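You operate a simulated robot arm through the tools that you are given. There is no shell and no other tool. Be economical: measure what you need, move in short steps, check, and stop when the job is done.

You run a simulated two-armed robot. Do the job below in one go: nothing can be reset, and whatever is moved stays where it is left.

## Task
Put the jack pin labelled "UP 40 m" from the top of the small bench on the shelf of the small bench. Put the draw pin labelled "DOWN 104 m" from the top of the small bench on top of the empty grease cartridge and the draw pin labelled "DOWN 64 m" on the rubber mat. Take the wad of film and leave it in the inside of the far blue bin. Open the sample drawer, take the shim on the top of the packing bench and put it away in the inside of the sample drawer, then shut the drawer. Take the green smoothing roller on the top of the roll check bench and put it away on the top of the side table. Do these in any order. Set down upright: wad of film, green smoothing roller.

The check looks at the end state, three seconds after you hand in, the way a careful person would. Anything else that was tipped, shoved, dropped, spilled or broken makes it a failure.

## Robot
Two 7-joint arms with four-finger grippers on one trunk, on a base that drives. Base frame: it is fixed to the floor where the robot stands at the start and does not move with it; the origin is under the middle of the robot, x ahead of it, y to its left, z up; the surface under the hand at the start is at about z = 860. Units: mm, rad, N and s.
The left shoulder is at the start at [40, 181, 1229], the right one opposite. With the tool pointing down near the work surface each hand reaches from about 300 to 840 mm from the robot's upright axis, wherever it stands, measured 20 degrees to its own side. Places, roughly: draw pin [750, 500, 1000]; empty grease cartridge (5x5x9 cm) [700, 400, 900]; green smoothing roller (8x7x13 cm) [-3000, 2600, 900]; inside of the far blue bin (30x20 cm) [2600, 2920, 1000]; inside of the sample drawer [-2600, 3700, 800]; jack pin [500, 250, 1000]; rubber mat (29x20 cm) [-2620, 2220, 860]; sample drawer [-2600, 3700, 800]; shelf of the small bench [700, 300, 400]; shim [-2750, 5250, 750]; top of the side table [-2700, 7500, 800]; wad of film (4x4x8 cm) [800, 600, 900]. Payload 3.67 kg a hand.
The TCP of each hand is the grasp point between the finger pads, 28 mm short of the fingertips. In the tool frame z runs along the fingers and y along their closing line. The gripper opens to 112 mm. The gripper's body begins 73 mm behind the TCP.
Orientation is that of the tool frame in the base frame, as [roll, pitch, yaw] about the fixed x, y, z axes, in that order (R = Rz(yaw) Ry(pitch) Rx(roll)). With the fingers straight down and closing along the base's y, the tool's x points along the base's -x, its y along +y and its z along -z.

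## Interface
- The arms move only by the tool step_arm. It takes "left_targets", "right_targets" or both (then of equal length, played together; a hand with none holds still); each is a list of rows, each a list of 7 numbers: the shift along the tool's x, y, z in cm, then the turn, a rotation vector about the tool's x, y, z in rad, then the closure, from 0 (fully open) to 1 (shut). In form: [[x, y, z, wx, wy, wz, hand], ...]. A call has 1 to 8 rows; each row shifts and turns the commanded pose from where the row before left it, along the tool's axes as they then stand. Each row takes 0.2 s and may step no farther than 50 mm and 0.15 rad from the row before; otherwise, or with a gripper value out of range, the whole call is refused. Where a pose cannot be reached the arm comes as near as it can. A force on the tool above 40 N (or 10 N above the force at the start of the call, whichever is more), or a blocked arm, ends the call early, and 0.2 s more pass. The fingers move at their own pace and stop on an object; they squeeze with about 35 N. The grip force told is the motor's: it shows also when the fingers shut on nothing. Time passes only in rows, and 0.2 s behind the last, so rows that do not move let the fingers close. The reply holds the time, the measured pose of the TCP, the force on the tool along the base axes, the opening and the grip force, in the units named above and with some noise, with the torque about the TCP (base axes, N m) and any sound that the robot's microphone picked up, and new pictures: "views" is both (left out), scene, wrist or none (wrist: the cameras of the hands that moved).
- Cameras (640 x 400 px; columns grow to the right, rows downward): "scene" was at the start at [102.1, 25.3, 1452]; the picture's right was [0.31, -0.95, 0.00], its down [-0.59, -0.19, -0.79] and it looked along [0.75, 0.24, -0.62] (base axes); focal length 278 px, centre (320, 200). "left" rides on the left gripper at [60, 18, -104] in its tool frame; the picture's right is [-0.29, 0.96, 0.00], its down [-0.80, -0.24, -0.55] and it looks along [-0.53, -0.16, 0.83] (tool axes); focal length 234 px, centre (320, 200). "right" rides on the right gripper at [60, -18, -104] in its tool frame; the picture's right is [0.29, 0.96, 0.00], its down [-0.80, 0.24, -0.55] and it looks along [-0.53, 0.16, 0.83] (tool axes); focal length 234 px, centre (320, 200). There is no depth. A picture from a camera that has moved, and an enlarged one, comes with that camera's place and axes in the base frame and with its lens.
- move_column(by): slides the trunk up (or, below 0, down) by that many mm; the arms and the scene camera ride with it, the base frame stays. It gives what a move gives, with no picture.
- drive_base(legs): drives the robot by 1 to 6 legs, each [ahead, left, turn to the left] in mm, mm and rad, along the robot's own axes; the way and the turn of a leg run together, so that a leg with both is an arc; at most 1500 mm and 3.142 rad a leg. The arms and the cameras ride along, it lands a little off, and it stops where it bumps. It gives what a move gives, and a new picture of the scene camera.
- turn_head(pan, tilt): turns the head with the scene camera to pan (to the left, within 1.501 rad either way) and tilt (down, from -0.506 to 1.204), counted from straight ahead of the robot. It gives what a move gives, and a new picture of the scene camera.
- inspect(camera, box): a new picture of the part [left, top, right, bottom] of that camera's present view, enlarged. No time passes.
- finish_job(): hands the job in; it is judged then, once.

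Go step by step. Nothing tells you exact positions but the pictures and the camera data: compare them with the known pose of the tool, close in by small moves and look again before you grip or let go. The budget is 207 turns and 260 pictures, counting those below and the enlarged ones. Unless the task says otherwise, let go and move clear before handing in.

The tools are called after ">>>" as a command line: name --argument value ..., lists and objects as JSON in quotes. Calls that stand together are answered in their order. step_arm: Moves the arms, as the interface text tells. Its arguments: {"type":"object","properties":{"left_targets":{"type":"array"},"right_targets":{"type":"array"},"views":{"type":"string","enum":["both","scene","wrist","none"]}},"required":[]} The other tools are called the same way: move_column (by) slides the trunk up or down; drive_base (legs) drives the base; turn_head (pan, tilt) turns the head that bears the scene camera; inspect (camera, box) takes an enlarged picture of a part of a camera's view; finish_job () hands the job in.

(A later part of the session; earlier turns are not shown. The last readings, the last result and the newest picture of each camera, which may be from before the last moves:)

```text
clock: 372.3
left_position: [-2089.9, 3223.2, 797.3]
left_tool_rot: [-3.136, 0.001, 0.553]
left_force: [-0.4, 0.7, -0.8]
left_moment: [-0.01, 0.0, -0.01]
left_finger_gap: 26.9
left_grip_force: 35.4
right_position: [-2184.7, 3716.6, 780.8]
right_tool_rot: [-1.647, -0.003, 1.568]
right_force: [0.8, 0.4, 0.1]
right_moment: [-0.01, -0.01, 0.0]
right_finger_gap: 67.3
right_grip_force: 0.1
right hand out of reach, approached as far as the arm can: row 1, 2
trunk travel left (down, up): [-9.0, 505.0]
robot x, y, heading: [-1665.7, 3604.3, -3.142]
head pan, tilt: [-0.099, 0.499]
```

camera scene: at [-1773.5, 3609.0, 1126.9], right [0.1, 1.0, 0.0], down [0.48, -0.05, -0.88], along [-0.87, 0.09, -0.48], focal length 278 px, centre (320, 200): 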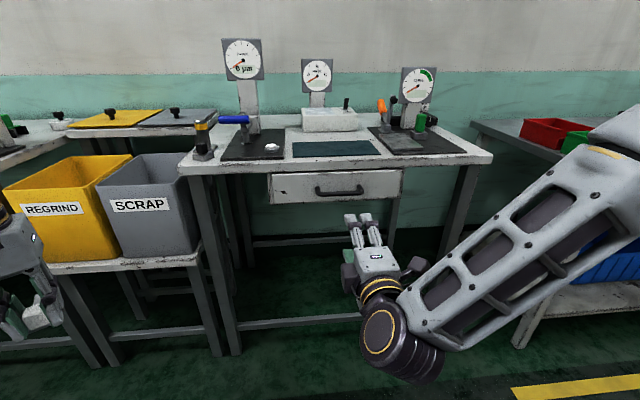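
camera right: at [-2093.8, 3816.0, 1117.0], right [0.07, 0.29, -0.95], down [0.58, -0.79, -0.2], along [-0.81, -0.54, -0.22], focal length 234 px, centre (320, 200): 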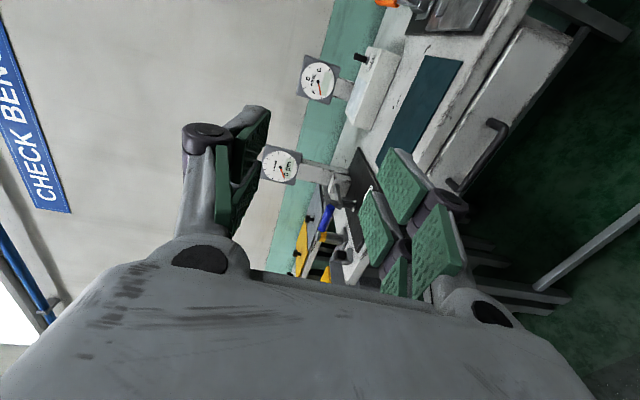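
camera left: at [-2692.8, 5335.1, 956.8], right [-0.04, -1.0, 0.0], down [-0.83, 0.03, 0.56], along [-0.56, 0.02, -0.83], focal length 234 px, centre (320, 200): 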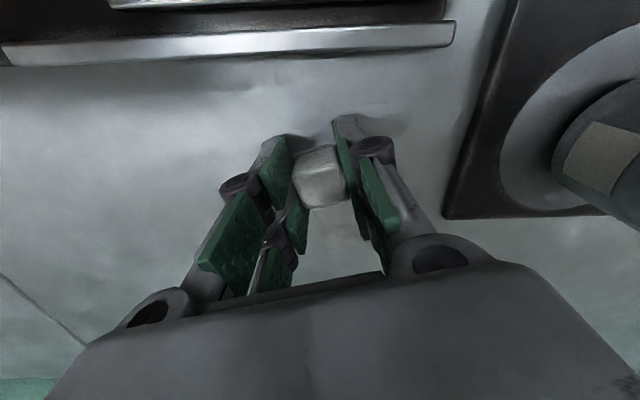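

>>> move_column --by -7

>>> drive_base --legs '[[195, -15, 0]]'

>>> inspect --camera "right" --box '[0, 0, 640, 400]'

>>> inspect --camera "scene" --box '[280, 150, 440, 290]'

```text
clock: 372.9
left_position: [-2090.3, 3223.9, 789.3]
left_tool_rot: [-3.138, 0.001, 0.555]
left_force: [-0.1, -0.2, -1.0]
left_moment: [-0.02, -0.02, 0.01]
left_finger_gap: 27.4
left_grip_force: 34.6
right_position: [-2185.5, 3716.9, 773.6]
right_tool_rot: [-1.644, -0.004, 1.569]
right_force: [-0.8, -0.2, -0.5]
right_moment: [0.01, 0.05, 0.01]
right_finger_gap: 67.2
right_grip_force: 0.1
trunk travel left (down, up): [-2.0, 512.0]
robot x, y, heading: [-1660.8, 3604.1, -3.138]
head pan, tilt: [-0.099, 0.499]
```

```text
clock: 374.5
left_position: [-2283.9, 3239.5, 789.4]
left_tool_rot: [-3.14, 0.0, 0.553]
left_force: [-0.3, 0.3, -0.3]
left_moment: [0.0, 0.0, -0.04]
left_finger_gap: 26.8
left_grip_force: 35.1
right_position: [-2379.6, 3731.9, 773.0]
right_tool_rot: [-1.648, -0.004, 1.568]
right_force: [-0.9, 0.4, 0.2]
right_moment: [-0.01, 0.03, 0.01]
right_finger_gap: 67.0
right_grip_force: 0.0
trunk travel left (down, up): [-2.0, 512.0]
robot x, y, heading: [-1857.5, 3620.3, -3.143]
head pan, tilt: [-0.099, 0.499]
camera scene: at [-1967.8, 3623.8, 1120.3], right [0.1, 1.0, 0.0], down [0.48, -0.05, -0.88], along [-0.87, 0.09, -0.48], focal length 278 px, centre (320, 200)
```

scene: 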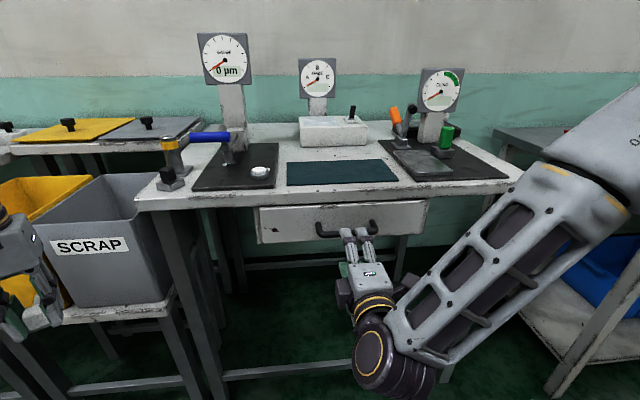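

```text
1.00 times, centred on (320, 200) of right (not enlarged: the box is as wide or as high as the picture)
camera zoom: at [-2275.8, 3791.8, 799.1], right [0.07, 0.29, -0.95], down [0.57, -0.8, -0.2], along [-0.82, -0.53, -0.23], focal length 234 px, centre (320, 200)
```

zoom: 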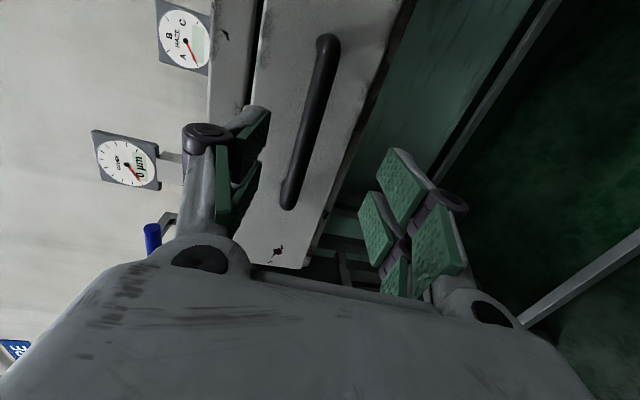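

```text
2.86 times, centred on (360, 220) of scene
camera zoom: at [-1967.8, 3623.8, 1120.3], right [0.1, 1.0, 0.0], down [0.48, -0.05, -0.88], along [-0.87, 0.09, -0.48], focal length 794 px, centre (206, 143)
```

zoom: 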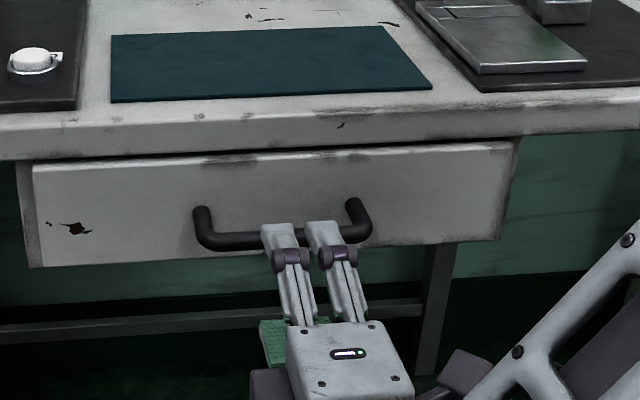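

>>> move_column --by 11

>>> drive_base --legs '[[62, 0, 0]]'

>>> inspect --camera "right" --box '[160, 0, 480, 300]'

```text
clock: 375.1
left_position: [-2284.4, 3238.6, 800.4]
left_tool_rot: [-3.137, 0.0, 0.553]
left_force: [1.1, 0.3, -0.1]
left_moment: [0.02, 0.0, -0.01]
left_finger_gap: 27.0
left_grip_force: 34.2
right_position: [-2377.0, 3731.7, 784.0]
right_tool_rot: [-1.647, -0.006, 1.566]
right_force: [-0.2, 0.3, 0.3]
right_moment: [-0.03, 0.02, 0.02]
right_finger_gap: 67.2
right_grip_force: 0.1
trunk travel left (down, up): [-13.0, 501.0]
robot x, y, heading: [-1857.8, 3612.0, -3.143]
head pan, tilt: [-0.099, 0.499]
```

```text
clock: 376.0
left_position: [-2346.5, 3240.2, 799.7]
left_tool_rot: [-3.139, -0.001, 0.551]
left_force: [0.2, 0.1, -1.7]
left_moment: [-0.01, -0.07, 0.02]
left_finger_gap: 27.1
left_grip_force: 35.6
right_position: [-2439.9, 3731.7, 784.0]
right_tool_rot: [-1.648, -0.002, 1.569]
right_force: [-0.1, 0.8, 0.3]
right_moment: [0.0, 0.06, -0.02]
right_finger_gap: 67.2
right_grip_force: 0.1
trunk travel left (down, up): [-13.0, 501.0]
robot x, y, heading: [-1914.7, 3618.0, -3.141]
head pan, tilt: [-0.099, 0.499]
camera scene: at [-2029.9, 3623.7, 1130.5], right [0.1, 1.0, 0.0], down [0.48, -0.05, -0.88], along [-0.87, 0.09, -0.48], focal length 278 px, centre (320, 200)
```

scene: 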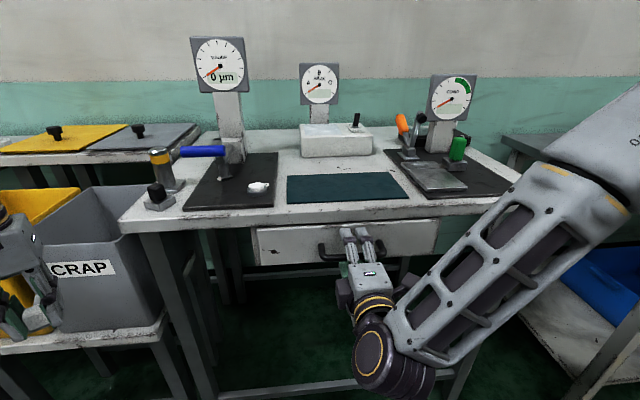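

```text
1.33 times, centred on (320, 150) of right
camera zoom: at [-2337.7, 3791.9, 809.2], right [0.07, 0.29, -0.95], down [0.57, -0.8, -0.2], along [-0.82, -0.53, -0.23], focal length 312 px, centre (320, 267)
```

zoom: 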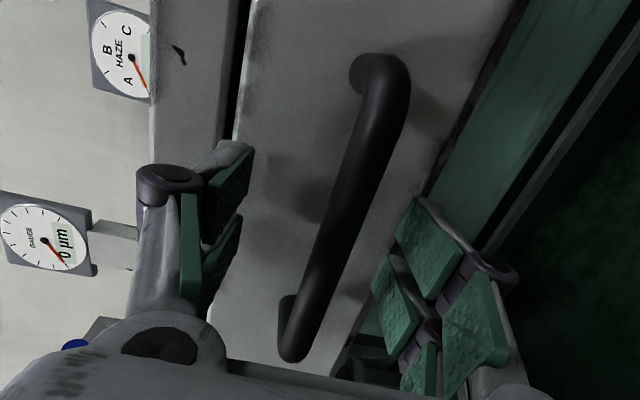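

The fingers straddle the handle bar. I'll grip it.

>>> step_arm --right_targets '[[0, 0, 0, 0, 0, 0, 0.6], [0, 0, 0, 0, 0, 0, 0.8], [0, 0, 0, 0, 0, 0, 1], [0, 0, 0, 0, 0, 0, 1]]' --views "wrist"

```text
clock: 377.0
left_position: [-2346.3, 3239.3, 800.3]
left_tool_rot: [-3.139, -0.001, 0.552]
left_force: [-0.2, -0.5, -0.9]
left_moment: [0.0, 0.02, -0.04]
left_finger_gap: 26.9
left_grip_force: 35.0
right_position: [-2439.2, 3732.1, 780.5]
right_tool_rot: [-1.655, -0.007, 1.571]
right_force: [1.6, -4.7, -30.4]
right_moment: [-0.87, -0.05, 0.08]
right_finger_gap: 12.6
right_grip_force: 45.3
trunk travel left (down, up): [-13.0, 501.0]
robot x, y, heading: [-1913.9, 3617.0, -3.138]
head pan, tilt: [-0.099, 0.499]
camera right: at [-2337.2, 3792.1, 806.9], right [0.08, 0.29, -0.95], down [0.57, -0.8, -0.2], along [-0.82, -0.53, -0.23], focal length 234 px, centre (320, 200)
```

right: 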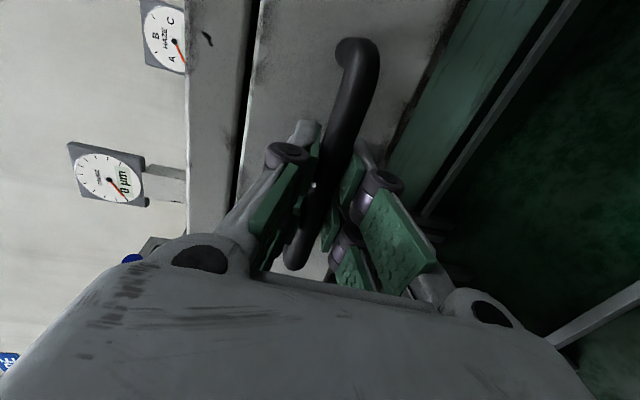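

The handle is gripped. I'll relieve the vertical load a little and pull by driving back.

>>> move_column --by -5

>>> drive_base --legs '[[-120, 0, 0]]'

```text
clock: 377.6
left_position: [-2345.5, 3238.6, 795.8]
left_tool_rot: [-3.141, 0.001, 0.554]
left_force: [-0.1, 0.1, -1.4]
left_moment: [0.0, 0.02, -0.01]
left_finger_gap: 27.2
left_grip_force: 35.2
right_position: [-2439.6, 3732.7, 779.7]
right_tool_rot: [-1.645, -0.002, 1.568]
right_force: [6.4, -0.8, -13.5]
right_moment: [-0.55, 0.13, 0.42]
right_finger_gap: 12.6
right_grip_force: 44.7
trunk travel left (down, up): [-8.0, 506.0]
robot x, y, heading: [-1919.4, 3613.8, -3.142]
head pan, tilt: [-0.099, 0.499]
```

```text
clock: 378.8
left_position: [-2224.5, 3239.7, 796.2]
left_tool_rot: [-3.137, 0.002, 0.55]
left_force: [1.1, -0.7, -1.4]
left_moment: [0.02, 0.02, -0.02]
left_finger_gap: 27.2
left_grip_force: 34.8
right_position: [-2319.2, 3732.7, 780.8]
right_tool_rot: [-1.645, -0.004, 1.566]
right_force: [0.8, -1.8, -2.5]
right_moment: [-0.63, -0.02, -0.09]
right_finger_gap: 12.6
right_grip_force: 45.1
trunk travel left (down, up): [-8.0, 506.0]
robot x, y, heading: [-1797.7, 3615.1, -3.141]
head pan, tilt: [-0.099, 0.499]
camera scene: at [-1907.5, 3623.8, 1126.1], right [0.1, 1.0, 0.0], down [0.48, -0.05, -0.88], along [-0.87, 0.09, -0.48], focal length 278 px, centre (320, 200)
```

scene: 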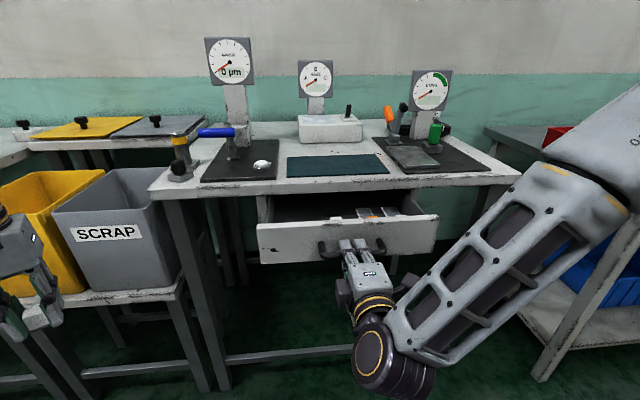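

The drawer slides well and has some items inside on its right. I'll pull it further.

>>> drive_base --legs '[[-110, 0, 0]]'

>>> inspect --camera "scene" --box '[240, 160, 480, 310]'

```text
clock: 380.1
left_position: [-2115.3, 3239.3, 795.5]
left_tool_rot: [-3.138, 0.002, 0.553]
left_force: [1.1, 0.1, -0.4]
left_moment: [-0.03, 0.01, 0.02]
left_finger_gap: 27.2
left_grip_force: 35.1
right_position: [-2209.3, 3731.6, 779.7]
right_tool_rot: [-1.646, -0.003, 1.569]
right_force: [0.6, 5.0, 3.8]
right_moment: [-0.52, 0.01, -0.27]
right_finger_gap: 12.5
right_grip_force: 45.2
trunk travel left (down, up): [-8.0, 506.0]
robot x, y, heading: [-1690.3, 3617.2, -3.138]
head pan, tilt: [-0.099, 0.499]
camera scene: at [-1797.6, 3624.3, 1126.1], right [0.1, 1.0, 0.0], down [0.48, -0.05, -0.88], along [-0.87, 0.09, -0.48], focal length 278 px, centre (320, 200)
```

scene: 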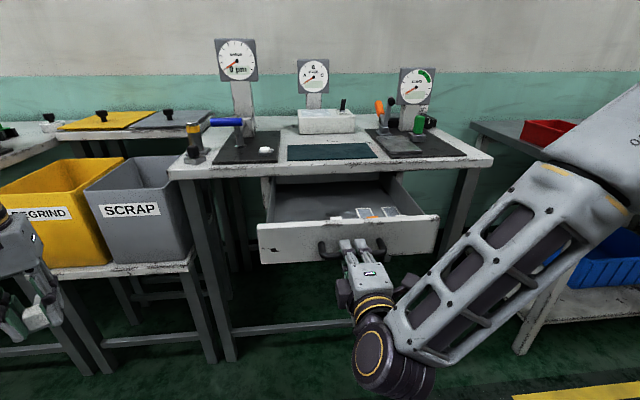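

```text
2.67 times, centred on (360, 235) of scene
camera zoom: at [-1797.6, 3624.3, 1126.1], right [0.1, 1.0, 0.0], down [0.48, -0.05, -0.88], along [-0.87, 0.09, -0.48], focal length 741 px, centre (213, 107)
```

zoom: 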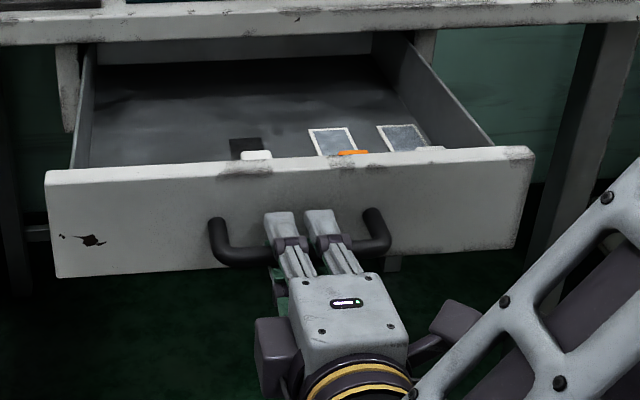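

The drawer is open about 230 mm and its left half is empty. I'll release the handle, back off and bring the left hand with the shim over the left part.

>>> step_arm --right_targets '[[0, 0, 0, 0, 0, 0, 0.7], [0, 0, 0, 0, 0, 0, 0.5], [0, 0, 0, 0, 0, 0, 0.45]]' --views "none"

>>> drive_base --legs '[[-130, 0, 0]]'

>>> move_column --by 250

```text
clock: 380.9
left_position: [-2115.7, 3238.7, 796.0]
left_tool_rot: [-3.137, 0.002, 0.551]
left_force: [0.0, 0.2, -0.4]
left_moment: [0.01, -0.01, 0.03]
left_finger_gap: 26.9
left_grip_force: 35.3
right_position: [-2209.5, 3731.6, 780.3]
right_tool_rot: [-1.646, -0.004, 1.57]
right_force: [1.1, 0.9, 0.5]
right_moment: [0.0, 0.02, -0.01]
right_finger_gap: 61.8
right_grip_force: 0.0
trunk travel left (down, up): [-8.0, 506.0]
robot x, y, heading: [-1688.4, 3617.5, -3.142]
head pan, tilt: [-0.099, 0.499]
```

```text
clock: 382.1
left_position: [-1983.1, 3239.9, 795.9]
left_tool_rot: [-3.138, -0.001, 0.552]
left_force: [0.0, -0.6, -0.4]
left_moment: [0.01, 0.06, 0.01]
left_finger_gap: 27.0
left_grip_force: 35.4
right_position: [-2078.6, 3732.4, 780.5]
right_tool_rot: [-1.644, -0.004, 1.57]
right_force: [-1.1, -0.8, 0.2]
right_moment: [-0.01, -0.02, 0.0]
right_finger_gap: 61.5
right_grip_force: 0.1
trunk travel left (down, up): [-8.0, 506.0]
robot x, y, heading: [-1557.0, 3617.6, -3.14]
head pan, tilt: [-0.099, 0.499]
camera scene: at [-1667.2, 3624.1, 1126.2], right [0.1, 1.0, 0.0], down [0.48, -0.05, -0.88], along [-0.87, 0.09, -0.48], focal length 278 px, centre (320, 200)
```

scene: 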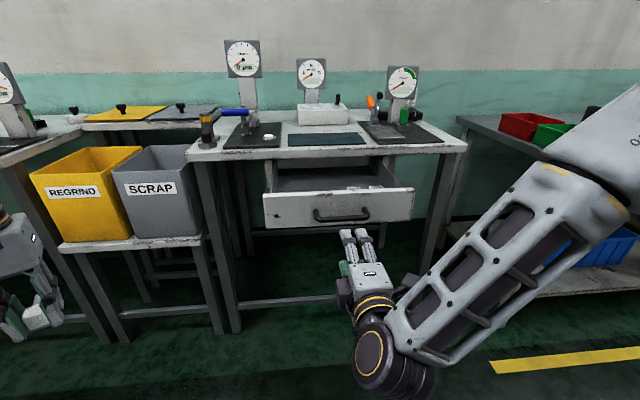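

```text
clock: 384.7
left_position: [-1984.8, 3238.6, 1045.0]
left_tool_rot: [-3.138, 0.002, 0.554]
left_force: [0.5, -0.1, -0.4]
left_moment: [0.02, 0.0, -0.02]
left_finger_gap: 27.2
left_grip_force: 35.1
right_position: [-2081.0, 3732.3, 1029.1]
right_tool_rot: [-1.647, -0.003, 1.569]
right_force: [-0.9, -0.2, 0.1]
right_moment: [-0.03, 0.04, 0.03]
right_finger_gap: 61.5
right_grip_force: 0.0
trunk travel left (down, up): [-258.0, 256.0]
robot x, y, heading: [-1556.7, 3616.8, -3.142]
head pan, tilt: [-0.099, 0.499]
```

>>> drive_base --legs '[[0, -240, 0], [225, 0, 0]]'

>>> step_arm --left_targets '[[0, 0, 0, 0, 0, 0.14, 1], [0, 0, 0, 0, 0, 0.14, 1], [0, 0, 0, 0, 0, 0.14, 1], [0, 0, 0, 0, 0, 0.13, 1], [-3, -3.5, 0, 0, 0, 0, 1], [-3, -3.5, 0, 0, 0, 0, 1], [-3, -3.5, 0, 0, 0, 0, 1], [-2, -3.5, 0, 0, 0, 0, 1]]' --views "none"

>>> turn_head --pan 0.1 --tilt 0.7

>>> inspect --camera "left" --box '[0, 0, 640, 400]'

```text
clock: 387.9
left_position: [-2209.4, 3476.8, 1046.1]
left_tool_rot: [-3.14, 0.003, 0.559]
left_force: [-0.1, 0.3, -0.6]
left_moment: [0.04, -0.05, -0.02]
left_finger_gap: 27.3
left_grip_force: 35.3
right_position: [-2306.3, 3969.6, 1029.2]
right_tool_rot: [-1.649, -0.004, 1.574]
right_force: [0.4, 1.5, 0.3]
right_moment: [0.0, 0.03, 0.0]
right_finger_gap: 61.8
right_grip_force: 0.0
trunk travel left (down, up): [-258.0, 256.0]
robot x, y, heading: [-1783.2, 3854.1, -3.135]
head pan, tilt: [-0.099, 0.499]
camera scene: at [-1894.7, 3862.6, 1375.8], right [0.09, 1.0, 0.0], down [0.48, -0.04, -0.88], along [-0.87, 0.08, -0.48], focal length 278 px, centre (320, 200)
```

scene: 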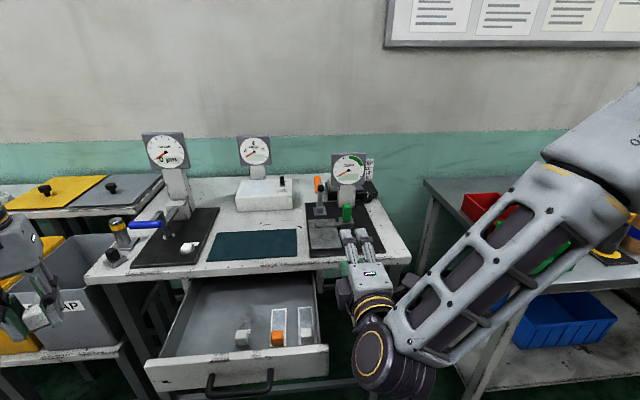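

```text
clock: 389.7
left_position: [-2323.6, 3619.3, 1044.7]
left_tool_rot: [3.14, 0.001, 0.009]
left_force: [-0.1, 0.5, -0.6]
left_moment: [0.0, -0.01, 0.02]
left_finger_gap: 26.9
left_grip_force: 34.8
right_position: [-2307.5, 3970.9, 1028.3]
right_tool_rot: [-1.647, -0.001, 1.575]
right_force: [0.1, 0.9, 0.3]
right_moment: [0.03, 0.02, 0.01]
right_finger_gap: 61.7
right_grip_force: 0.1
trunk travel left (down, up): [-258.0, 256.0]
robot x, y, heading: [-1787.2, 3857.8, -3.139]
head pan, tilt: [-0.099, 0.499]
```

```text
clock: 390.4
left_position: [-2322.4, 3616.8, 1045.9]
left_tool_rot: [-3.138, 0.005, 0.009]
left_force: [0.0, 0.3, -0.4]
left_moment: [0.0, 0.02, 0.0]
left_finger_gap: 26.9
left_grip_force: 34.7
right_position: [-2306.4, 3967.8, 1028.6]
right_tool_rot: [-1.646, -0.003, 1.574]
right_force: [-0.1, -0.8, 0.4]
right_moment: [0.01, 0.01, -0.01]
right_finger_gap: 61.5
right_grip_force: 0.1
trunk travel left (down, up): [-258.0, 256.0]
robot x, y, heading: [-1780.6, 3856.0, -3.131]
head pan, tilt: [0.099, 0.7]
camera scene: at [-1887.9, 3845.0, 1358.2], right [-0.11, 0.99, 0.0], down [0.64, 0.07, -0.77], along [-0.76, -0.08, -0.64], focal length 278 px, centre (320, 200)
```

scene: 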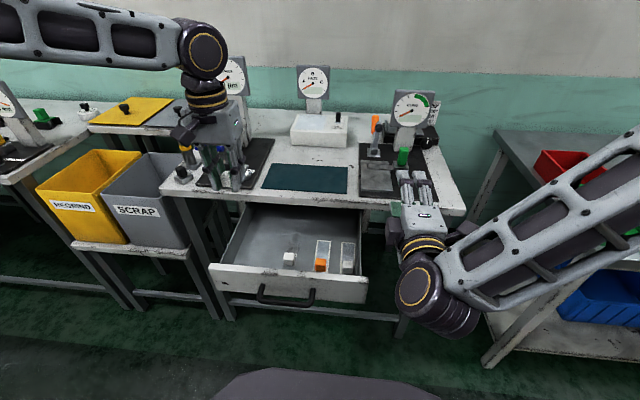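

```text
1.00 times, centred on (320, 200) of left (not enlarged: the box is as wide or as high as the picture)
camera zoom: at [-2260.8, 3597.2, 1148.4], right [-0.28, -0.96, 0.0], down [-0.8, 0.23, 0.56], along [-0.53, 0.16, -0.83], focal length 234 px, centre (320, 200)
```

zoom: 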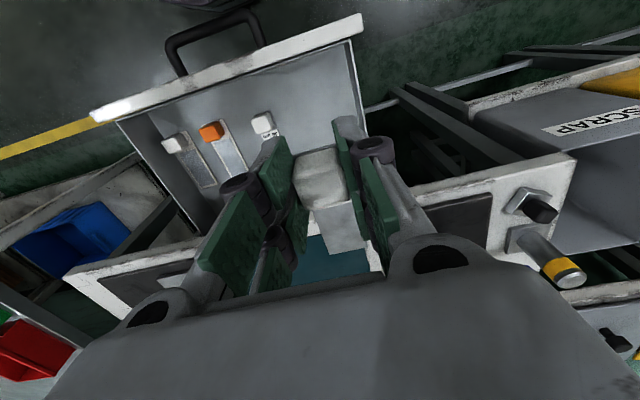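

>>> step_arm --left_targets '[[0, -1.5, 4.5, 0, 0, 0, 1], [0, 0, 4.8, 0, 0, 0, 1], [0, 0, 4.8, 0, 0, 0, 1], [0, 0, 4.8, 0, 0, 0, 1]]' --views "both"

```text
clock: 391.4
left_position: [-2321.6, 3630.1, 854.5]
left_tool_rot: [-3.139, 0.004, 0.009]
left_force: [0.5, -0.7, 0.2]
left_moment: [0.05, -0.03, -0.03]
left_finger_gap: 27.2
left_grip_force: 34.8
right_position: [-2306.5, 3967.9, 1028.9]
right_tool_rot: [-1.647, -0.006, 1.574]
right_force: [0.2, 0.0, -0.1]
right_moment: [0.01, -0.01, -0.01]
right_finger_gap: 61.2
right_grip_force: 0.1
trunk travel left (down, up): [-258.0, 256.0]
robot x, y, heading: [-1781.0, 3855.9, -3.13]
head pan, tilt: [0.099, 0.7]
camera scene: at [-1889.3, 3844.8, 1358.0], right [-0.11, 0.99, 0.0], down [0.64, 0.07, -0.76], along [-0.76, -0.08, -0.65], focal length 278 px, centre (320, 200)
camera left: at [-2261.5, 3611.5, 958.0], right [-0.28, -0.96, 0.0], down [-0.8, 0.23, 0.56], along [-0.53, 0.16, -0.83], focal length 234 px, centre (320, 200)
```

scene: 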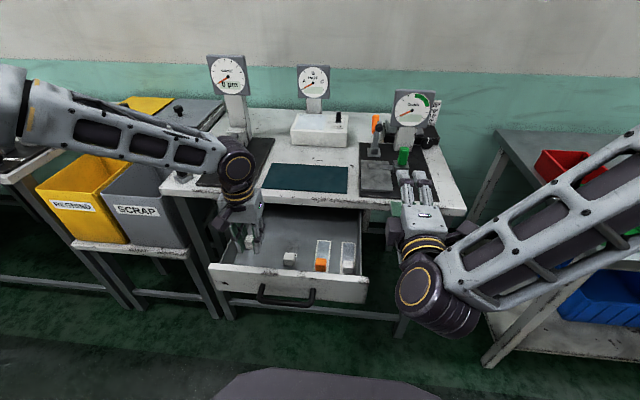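
left: 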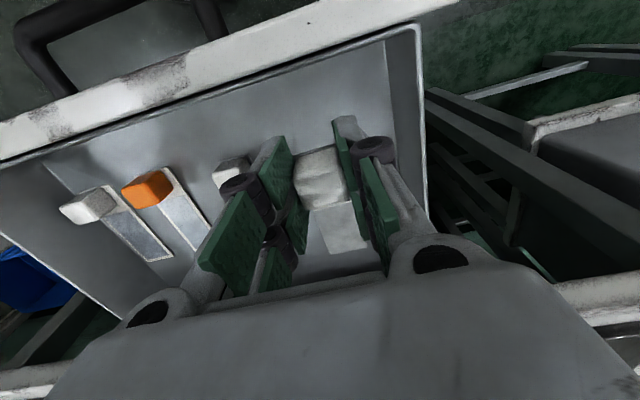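

>>> step_arm --left_targets '[[0, 0, 3.5, 0, 0, 0, 1], [0, 0, 1.5, 0, 0, 0, 1]]' --views "wrist"

>>> inspect --camera "scene" --box '[180, 130, 360, 310]'

```text
clock: 392.0
left_position: [-2320.0, 3631.9, 806.3]
left_tool_rot: [-3.14, 0.003, 0.009]
left_force: [-0.1, 0.6, 0.3]
left_moment: [0.0, 0.01, 0.01]
left_finger_gap: 27.1
left_grip_force: 35.1
right_position: [-2306.4, 3968.4, 1029.5]
right_tool_rot: [-1.647, -0.003, 1.574]
right_force: [-0.3, -0.2, 0.2]
right_moment: [-0.02, 0.02, 0.02]
right_finger_gap: 61.7
right_grip_force: 0.1
trunk travel left (down, up): [-258.0, 256.0]
robot x, y, heading: [-1785.8, 3854.4, -3.139]
head pan, tilt: [0.099, 0.7]
camera left: at [-2259.6, 3612.4, 909.6], right [-0.28, -0.96, 0.0], down [-0.8, 0.23, 0.56], along [-0.54, 0.16, -0.83], focal length 234 px, centre (320, 200)
```

left: 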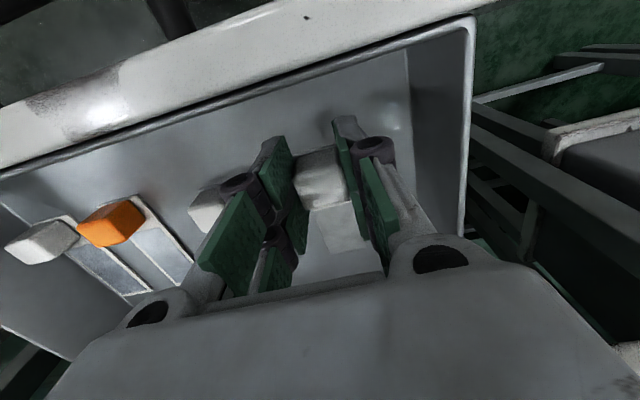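

```text
2.22 times, centred on (270, 220) of scene
camera zoom: at [-1888.0, 3845.3, 1358.1], right [-0.11, 0.99, 0.0], down [0.64, 0.07, -0.76], along [-0.76, -0.08, -0.64], focal length 618 px, centre (431, 156)
```

zoom: 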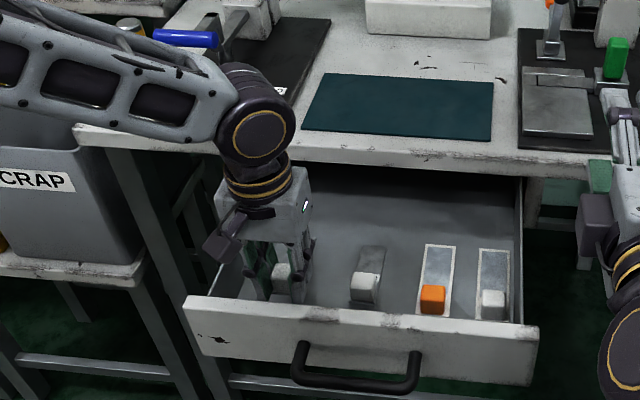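

>>> step_arm --left_targets '[[0, 0, 0.8, 0, 0, 0, 1], [0, 0, 0.6, 0, 0, 0, 1], [0, 0, 0, 0, 0, 0, 1]]' --views "none"

>>> step_arm --left_targets '[[0, 0, 0.4, 0, 0, 0, 1], [0, 0, 0.4, 0, 0, 0, 1], [0, 0, 0, 0, 0, 0, 1]]' --views "wrist"

```text
clock: 392.8
left_position: [-2322.2, 3631.3, 792.6]
left_tool_rot: [-3.141, 0.004, 0.008]
left_force: [0.0, 0.2, 0.1]
left_moment: [0.02, -0.01, 0.01]
left_finger_gap: 27.4
left_grip_force: 35.2
right_position: [-2306.9, 3967.8, 1030.0]
right_tool_rot: [-1.645, -0.002, 1.575]
right_force: [-0.6, -0.2, 1.2]
right_moment: [0.03, 0.0, -0.01]
right_finger_gap: 61.4
right_grip_force: 0.0
trunk travel left (down, up): [-258.0, 256.0]
robot x, y, heading: [-1784.6, 3855.2, -3.133]
head pan, tilt: [0.099, 0.7]
```

```text
clock: 393.6
left_position: [-2320.8, 3630.8, 784.7]
left_tool_rot: [-3.141, 0.003, 0.01]
left_force: [-0.6, -1.0, -0.7]
left_moment: [0.01, 0.0, -0.01]
left_finger_gap: 27.3
left_grip_force: 35.2
right_position: [-2305.2, 3969.5, 1027.7]
right_tool_rot: [-1.647, -0.002, 1.574]
right_force: [-0.2, -0.4, 0.2]
right_moment: [0.03, 0.03, -0.03]
right_finger_gap: 61.8
right_grip_force: 0.0
trunk travel left (down, up): [-258.0, 256.0]
robot x, y, heading: [-1782.8, 3854.7, -3.134]
head pan, tilt: [0.099, 0.7]
camera left: at [-2260.2, 3611.9, 887.3], right [-0.28, -0.96, 0.0], down [-0.8, 0.23, 0.56], along [-0.53, 0.16, -0.83], focal length 234 px, centre (320, 200)
```

left: 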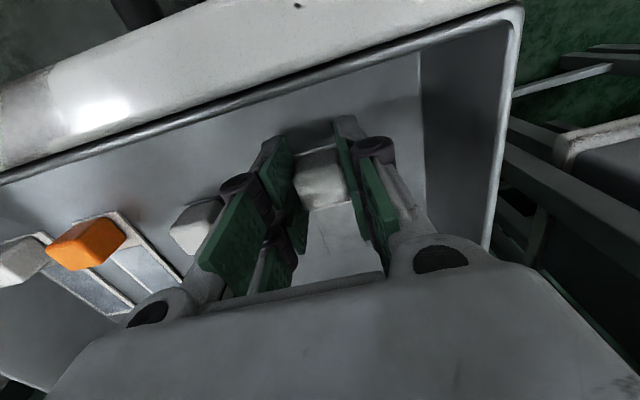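

>>> step_arm --left_targets '[[0, 0, 0.4, 0, 0, 0, 1], [0, 0, 0.3, 0, 0, 0, 1], [0, 0, 0, 0, 0, 0, 1]]' --views "none"

>>> step_arm --left_targets '[[0, 0, 0.3, 0, 0, 0, 1], [0, 0, 0.3, 0, 0, 0, 1], [0, 0, 0, 0, 0, 0, 1]]' --views "none"

```text
clock: 394.4
left_position: [-2321.6, 3630.5, 781.0]
left_tool_rot: [-3.141, 0.011, 0.009]
left_force: [-1.6, -6.3, 35.0]
left_moment: [-0.22, 0.18, 0.06]
left_finger_gap: 27.4
left_grip_force: 34.5
right_position: [-2304.8, 3968.7, 1030.6]
right_tool_rot: [-1.644, -0.004, 1.573]
right_force: [-0.1, -0.1, 0.0]
right_moment: [0.01, 0.01, 0.0]
right_finger_gap: 61.5
right_grip_force: 0.1
trunk travel left (down, up): [-258.0, 256.0]
robot x, y, heading: [-1784.2, 3856.3, -3.136]
head pan, tilt: [0.099, 0.7]
```

```text
clock: 394.8
left_position: [-2323.5, 3631.7, 778.9]
left_tool_rot: [-3.137, 0.011, 0.011]
left_force: [1.1, -2.2, 20.4]
left_moment: [-0.11, -0.24, -0.01]
left_finger_gap: 27.1
left_grip_force: 35.4
right_position: [-2306.2, 3968.7, 1029.1]
right_tool_rot: [-1.647, -0.005, 1.574]
right_force: [-1.2, -0.3, 0.0]
right_moment: [-0.01, 0.0, -0.02]
right_finger_gap: 61.5
right_grip_force: 0.0
trunk travel left (down, up): [-258.0, 256.0]
robot x, y, heading: [-1786.0, 3855.3, -3.138]
head pan, tilt: [0.099, 0.7]
stopped in row 1 (left hand): the force on the tool passed its limit at 48 N (the readings are from after the stop); the commanded pose is now the measured one
```

The shim has touched the drawer floor. I'll ease up, release and rise.

>>> step_arm --left_targets '[[0, 0, -0.2, 0, 0, 0, 1], [0, 0, 0, 0, 0, 0, 0.7], [0, 0, 0, 0, 0, 0, 0.55], [0, 0, 0, 0, 0, 0, 0.55], [0, 0, -3, 0, 0, 0, 0.55], [0, 0, -4.5, 0, 0, 0, 0.55], [0, 0, -4.5, 0, 0, 0, 0.55], [0, 0, -4.5, 0, 0, 0, 0.55]]' --views "wrist"

```text
clock: 396.6
left_position: [-2319.7, 3630.6, 946.8]
left_tool_rot: [-3.141, 0.005, 0.008]
left_force: [0.0, 0.6, 0.0]
left_moment: [0.01, 0.05, 0.03]
left_finger_gap: 50.5
left_grip_force: 0.0
right_position: [-2304.9, 3969.3, 1030.0]
right_tool_rot: [-1.645, -0.003, 1.575]
right_force: [0.3, -0.1, -1.0]
right_moment: [0.0, 0.02, 0.01]
right_finger_gap: 61.7
right_grip_force: 0.1
trunk travel left (down, up): [-258.0, 256.0]
robot x, y, heading: [-1783.9, 3853.7, -3.135]
head pan, tilt: [0.099, 0.7]
camera left: at [-2259.1, 3612.3, 1049.9], right [-0.28, -0.96, 0.0], down [-0.8, 0.23, 0.56], along [-0.54, 0.16, -0.83], focal length 234 px, centre (320, 200)
```

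left: 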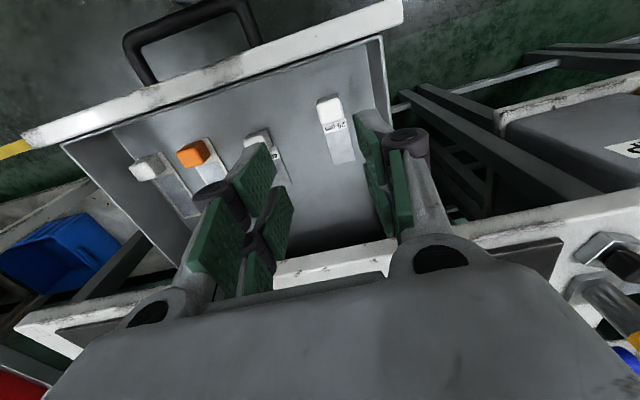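

The shim lies in the drawer. Now I'll pull the left hand back, realign the right hand with the handle and push the drawer shut.

>>> step_arm --left_targets '[[0, 0, -4.5, 0, 0, 0, 0.3], [0, 0, -4.5, 0, 0, 0, 0], [4.5, 0, -1.5, 0, 0, 0, 0], [4.5, 0, -1.5, 0, 0, 0, 0], [4.5, 0, -1.5, 0, 0, 0, 0], [4.5, 0, -1.5, 0, 0, 0, 0], [2, 0, 0, 0, 0, 0, 0]]' --views "none"

>>> drive_base --legs '[[-210, 0, 0], [0, 235, 0]]'

>>> move_column --by -250

>>> inspect --camera "scene" --box '[200, 120, 440, 270]'

```text
clock: 398.2
left_position: [-2119.7, 3632.4, 1092.1]
left_tool_rot: [-3.14, 0.005, 0.008]
left_force: [-0.8, 1.0, 0.5]
left_moment: [-0.01, 0.02, 0.01]
left_finger_gap: 112.1
left_grip_force: 0.1
right_position: [-2305.8, 3966.5, 1028.7]
right_tool_rot: [-1.647, -0.006, 1.574]
right_force: [-0.4, -0.3, 0.0]
right_moment: [0.02, 0.0, -0.01]
right_finger_gap: 61.5
right_grip_force: 0.0
trunk travel left (down, up): [-258.0, 256.0]
robot x, y, heading: [-1781.6, 3854.2, -3.135]
head pan, tilt: [0.099, 0.7]
```

```text
clock: 401.2
left_position: [-1910.1, 3400.6, 1093.2]
left_tool_rot: [3.141, 0.006, 0.008]
left_force: [0.4, -0.6, 0.0]
left_moment: [0.03, -0.03, -0.06]
left_finger_gap: 112.3
left_grip_force: 0.2
right_position: [-2096.3, 3735.7, 1030.0]
right_tool_rot: [-1.645, -0.003, 1.574]
right_force: [0.5, -0.5, 0.5]
right_moment: [0.02, 0.04, 0.01]
right_finger_gap: 61.6
right_grip_force: 0.0
trunk travel left (down, up): [-258.0, 256.0]
robot x, y, heading: [-1574.1, 3624.8, -3.135]
head pan, tilt: [0.099, 0.7]
camera scene: at [-1678.3, 3612.8, 1358.1], right [-0.11, 0.99, 0.0], down [0.64, 0.07, -0.76], along [-0.76, -0.08, -0.64], focal length 278 px, centre (320, 200)
```

scene: 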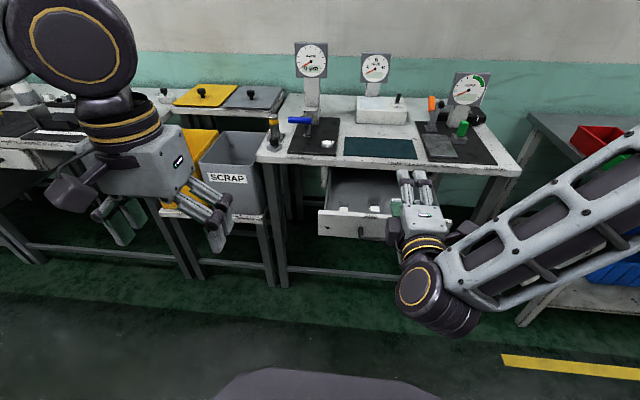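

```text
clock: 403.8
left_position: [-1910.6, 3399.0, 843.1]
left_tool_rot: [-3.139, 0.008, 0.008]
left_force: [0.0, 0.0, 0.4]
left_moment: [0.0, 0.02, 0.01]
left_finger_gap: 111.9
left_grip_force: 0.1
right_position: [-2096.7, 3736.6, 778.4]
right_tool_rot: [-1.646, -0.003, 1.572]
right_force: [-1.1, -0.5, 0.4]
right_moment: [0.0, 0.03, 0.01]
right_finger_gap: 61.6
right_grip_force: 0.1
trunk travel left (down, up): [-8.0, 506.0]
robot x, y, heading: [-1574.8, 3623.6, -3.14]
head pan, tilt: [0.099, 0.7]
```

```text
2.67 times, centred on (320, 195) of scene
camera zoom: at [-1678.1, 3613.1, 1108.4], right [-0.11, 0.99, 0.0], down [0.64, 0.07, -0.76], along [-0.76, -0.08, -0.64], focal length 741 px, centre (320, 213)
```

zoom: 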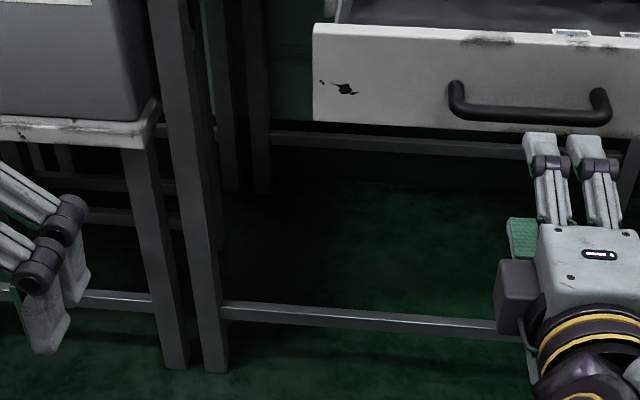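

>>> drive_base --legs '[[112, 0, 0]]'

>>> inspect --camera "right" --box '[160, 0, 480, 300]'

```text
clock: 405.0
left_position: [-2021.4, 3399.3, 843.6]
left_tool_rot: [-3.138, 0.004, 0.009]
left_force: [-0.4, 0.4, -0.4]
left_moment: [0.03, -0.07, 0.01]
left_finger_gap: 112.1
left_grip_force: 0.0
right_position: [-2208.0, 3736.0, 776.8]
right_tool_rot: [-1.648, -0.005, 1.572]
right_force: [-0.7, 0.3, -0.1]
right_moment: [0.02, 0.05, 0.01]
right_finger_gap: 61.4
right_grip_force: 0.1
trunk travel left (down, up): [-8.0, 506.0]
robot x, y, heading: [-1686.3, 3620.9, -3.135]
head pan, tilt: [0.099, 0.7]
camera scene: at [-1790.6, 3612.4, 1108.1], right [-0.11, 0.99, 0.0], down [0.64, 0.07, -0.76], along [-0.76, -0.08, -0.65], focal length 278 px, centre (320, 200)
```

scene: 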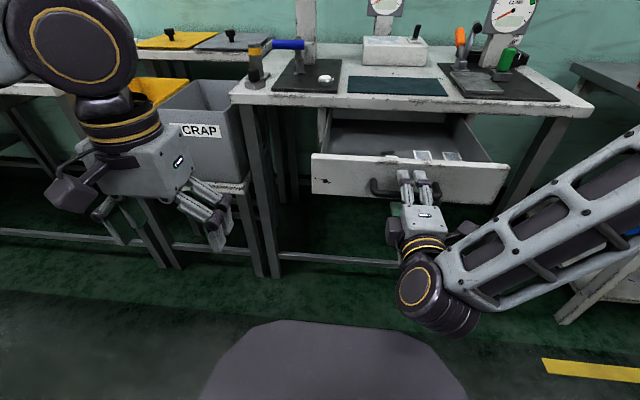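

```text
1.33 times, centred on (320, 150) of right
camera zoom: at [-2105.5, 3796.5, 804.5], right [0.07, 0.29, -0.95], down [0.57, -0.8, -0.2], along [-0.82, -0.53, -0.23], focal length 312 px, centre (320, 267)
```

zoom: 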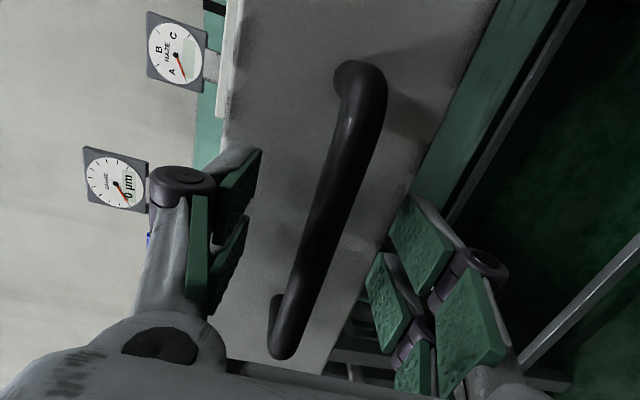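

Good alignment. I'll grip the bar and push the drawer shut by driving forward.

>>> step_arm --right_targets '[[0, 0, 0, 0, 0, 0, 0.7], [0, 0, 0, 0, 0, 0, 1], [0, 0, 0, 0, 0, 0, 1]]' --views "none"

>>> drive_base --legs '[[215, 0, 0]]'

```text
clock: 405.8
left_position: [-2022.1, 3398.6, 843.8]
left_tool_rot: [-3.14, 0.008, 0.006]
left_force: [0.8, 0.2, -0.6]
left_moment: [0.01, 0.0, 0.01]
left_finger_gap: 112.0
left_grip_force: 0.1
right_position: [-2206.9, 3735.4, 780.0]
right_tool_rot: [-1.644, -0.002, 1.571]
right_force: [-1.7, 0.6, 5.8]
right_moment: [-0.49, -0.02, -0.23]
right_finger_gap: 13.0
right_grip_force: 45.4
trunk travel left (down, up): [-8.0, 506.0]
robot x, y, heading: [-1685.1, 3624.9, -3.135]
head pan, tilt: [0.099, 0.7]
```

```text
clock: 407.5
left_position: [-2238.4, 3398.0, 844.5]
left_tool_rot: [-3.141, 0.008, 0.007]
left_force: [0.0, -0.3, -0.5]
left_moment: [0.0, 0.0, -0.01]
left_finger_gap: 112.1
left_grip_force: 0.0
right_position: [-2424.5, 3737.3, 780.7]
right_tool_rot: [-1.644, -0.003, 1.571]
right_force: [-0.2, 7.6, 14.7]
right_moment: [-0.45, 0.04, -0.25]
right_finger_gap: 12.7
right_grip_force: 45.3
trunk travel left (down, up): [-8.0, 506.0]
robot x, y, heading: [-1903.1, 3620.6, -3.134]
head pan, tilt: [0.099, 0.7]
camera scene: at [-2005.9, 3611.8, 1108.4], right [-0.1, 0.99, 0.0], down [0.64, 0.07, -0.77], along [-0.76, -0.08, -0.64], focal length 278 px, centre (320, 200)
```

scene: 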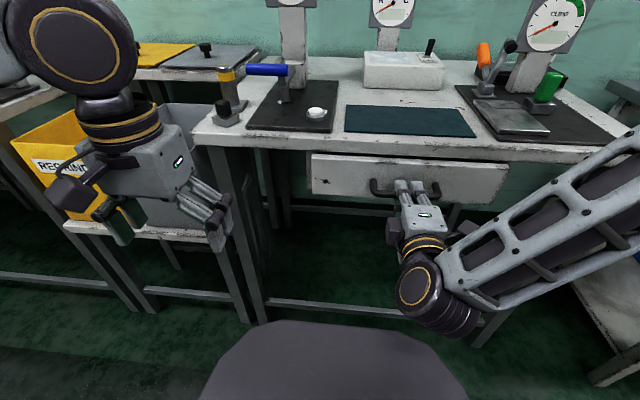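

About 15 mm remains, so I'll push a little more.

>>> drive_base --legs '[[20, 0, 0]]'

>>> inspect --camera "right" --box '[160, 0, 480, 300]'

```text
clock: 408.4
left_position: [-2258.0, 3398.9, 841.8]
left_tool_rot: [-3.139, 0.007, 0.005]
left_force: [0.2, 0.6, -0.6]
left_moment: [-0.02, 0.01, 0.04]
left_finger_gap: 112.0
left_grip_force: 0.1
right_position: [-2440.5, 3734.6, 780.1]
right_tool_rot: [-1.644, -0.002, 1.574]
right_force: [0.2, 2.3, 0.6]
right_moment: [-0.37, -0.03, 0.31]
right_finger_gap: 12.6
right_grip_force: 44.6
trunk travel left (down, up): [-8.0, 506.0]
robot x, y, heading: [-1923.9, 3621.6, -3.141]
head pan, tilt: [0.099, 0.7]
stopped in leg 1: the force on the tool passed its limit at 90 N (the readings are from after the stop); the commanded pose is now the measured one
camera scene: at [-2024.8, 3611.6, 1108.3], right [-0.1, 0.99, 0.0], down [0.64, 0.07, -0.76], along [-0.76, -0.08, -0.64], focal length 278 px, centre (320, 200)
```

scene: 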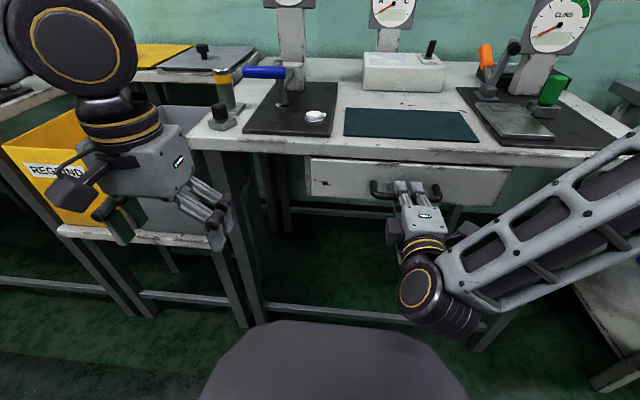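

```text
1.33 times, centred on (320, 150) of right
camera zoom: at [-2337.6, 3795.9, 805.5], right [0.07, 0.29, -0.95], down [0.57, -0.8, -0.2], along [-0.82, -0.53, -0.22], focal length 312 px, centre (320, 267)
```

zoom: 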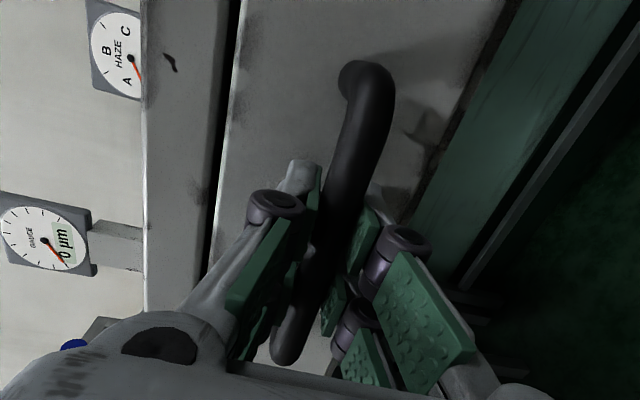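

The drawer is fully shut, with the handle back at its original position. I'll release, back off and check the drawer and the mat.

>>> step_arm --right_targets '[[0, 0, 0, 0, 0, 0, 0.7], [0, 0, 0, 0, 0, 0, 0.45], [0, 0, 0, 0, 0, 0, 0.45]]' --views "none"

>>> drive_base --legs '[[-400, 0, 0]]'

>>> move_column --by 400

>>> turn_head --pan 0.8 --tilt 0.4

>>> turn_head --pan 0.0 --tilt 0.6

```text
clock: 409.2
left_position: [-2257.0, 3398.2, 842.5]
left_tool_rot: [-3.14, 0.007, 0.006]
left_force: [0.3, -0.2, 0.3]
left_moment: [0.02, 0.0, 0.0]
left_finger_gap: 111.9
left_grip_force: 0.1
right_position: [-2439.5, 3735.6, 780.7]
right_tool_rot: [-1.646, -0.004, 1.575]
right_force: [-0.5, 0.4, 0.7]
right_moment: [0.01, -0.02, -0.02]
right_finger_gap: 61.8
right_grip_force: 0.1
trunk travel left (down, up): [-8.0, 506.0]
robot x, y, heading: [-1920.3, 3623.6, -3.139]
head pan, tilt: [0.099, 0.7]
```

```text
clock: 411.8
left_position: [-1858.9, 3400.7, 843.4]
left_tool_rot: [-3.141, 0.008, 0.006]
left_force: [0.1, -0.1, 1.5]
left_moment: [-0.01, -0.02, -0.02]
left_finger_gap: 112.1
left_grip_force: 0.1
right_position: [-2040.3, 3737.8, 779.7]
right_tool_rot: [-1.643, -0.005, 1.568]
right_force: [0.7, 0.2, 0.3]
right_moment: [0.01, 0.03, -0.03]
right_finger_gap: 61.6
right_grip_force: 0.2
trunk travel left (down, up): [-8.0, 506.0]
robot x, y, heading: [-1520.4, 3620.7, -3.139]
head pan, tilt: [0.099, 0.7]
camera scene: at [-1625.9, 3612.7, 1108.4], right [-0.1, 0.99, 0.0], down [0.64, 0.07, -0.77], along [-0.76, -0.08, -0.64], focal length 278 px, centre (320, 200)
```

scene: 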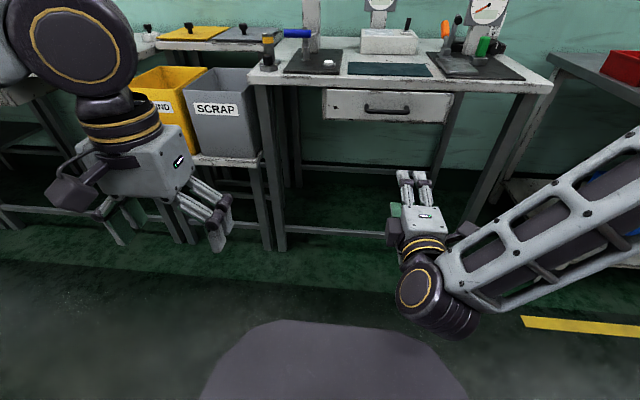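

```text
clock: 415.6
left_position: [-1860.8, 3400.6, 1243.1]
left_tool_rot: [-3.139, 0.007, 0.003]
left_force: [-0.8, 0.4, -0.4]
left_moment: [0.04, -0.03, -0.01]
left_finger_gap: 112.0
left_grip_force: 0.1
right_position: [-2042.0, 3737.0, 1179.8]
right_tool_rot: [-1.645, -0.004, 1.57]
right_force: [0.7, 0.8, -0.2]
right_moment: [-0.01, 0.0, -0.01]
right_finger_gap: 61.4
right_grip_force: 0.1
trunk travel left (down, up): [-408.0, 106.0]
robot x, y, heading: [-1521.4, 3626.4, -3.142]
head pan, tilt: [0.099, 0.7]
```

```text
clock: 416.7
left_position: [-1860.1, 3401.0, 1242.6]
left_tool_rot: [-3.14, 0.007, 0.005]
left_force: [0.2, 0.4, 0.5]
left_moment: [0.02, 0.01, 0.01]
left_finger_gap: 111.9
left_grip_force: 0.0
right_position: [-2041.5, 3736.9, 1179.9]
right_tool_rot: [-1.644, -0.004, 1.573]
right_force: [-0.5, -0.4, -0.1]
right_moment: [0.01, 0.04, 0.01]
right_finger_gap: 61.5
right_grip_force: 0.1
trunk travel left (down, up): [-408.0, 106.0]
robot x, y, heading: [-1522.9, 3619.3, -3.14]
head pan, tilt: [0.799, 0.4]
camera scene: at [-1606.8, 3554.9, 1534.4], right [-0.72, 0.7, 0.0], down [0.27, 0.28, -0.92], along [-0.64, -0.66, -0.39], focal length 278 px, centre (320, 200)
```

scene: 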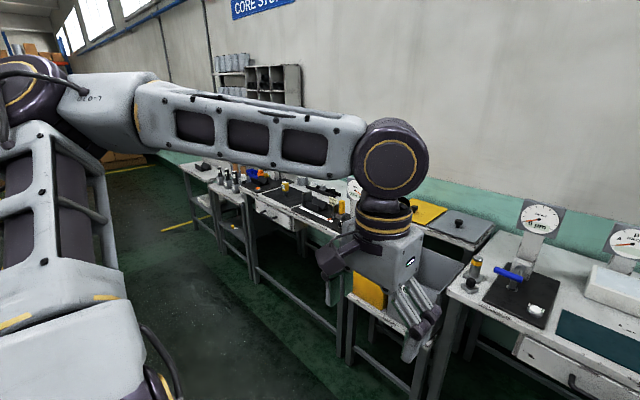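

```text
clock: 417.8
left_position: [-1859.9, 3400.5, 1240.6]
left_tool_rot: [-3.141, 0.008, 0.003]
left_force: [0.6, -0.5, -0.3]
left_moment: [0.02, -0.01, 0.01]
left_finger_gap: 111.9
left_grip_force: 0.1
right_position: [-2041.8, 3736.2, 1179.4]
right_tool_rot: [-1.643, -0.003, 1.57]
right_force: [-0.2, -0.3, 0.2]
right_moment: [-0.03, -0.02, 0.0]
right_finger_gap: 61.5
right_grip_force: 0.0
trunk travel left (down, up): [-408.0, 106.0]
robot x, y, heading: [-1524.1, 3622.2, -3.139]
head pan, tilt: [0.0, 0.6]
camera scene: at [-1630.6, 3621.1, 1516.2], right [0.0, 1.0, 0.0], down [0.56, 0.0, -0.83], along [-0.83, 0.0, -0.56], focal length 278 px, centre (320, 200)
```

scene: 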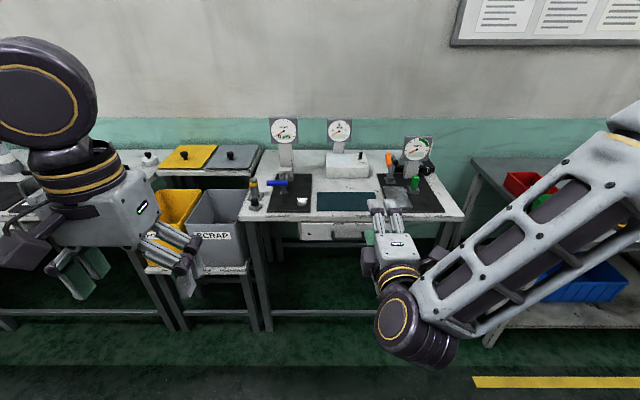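

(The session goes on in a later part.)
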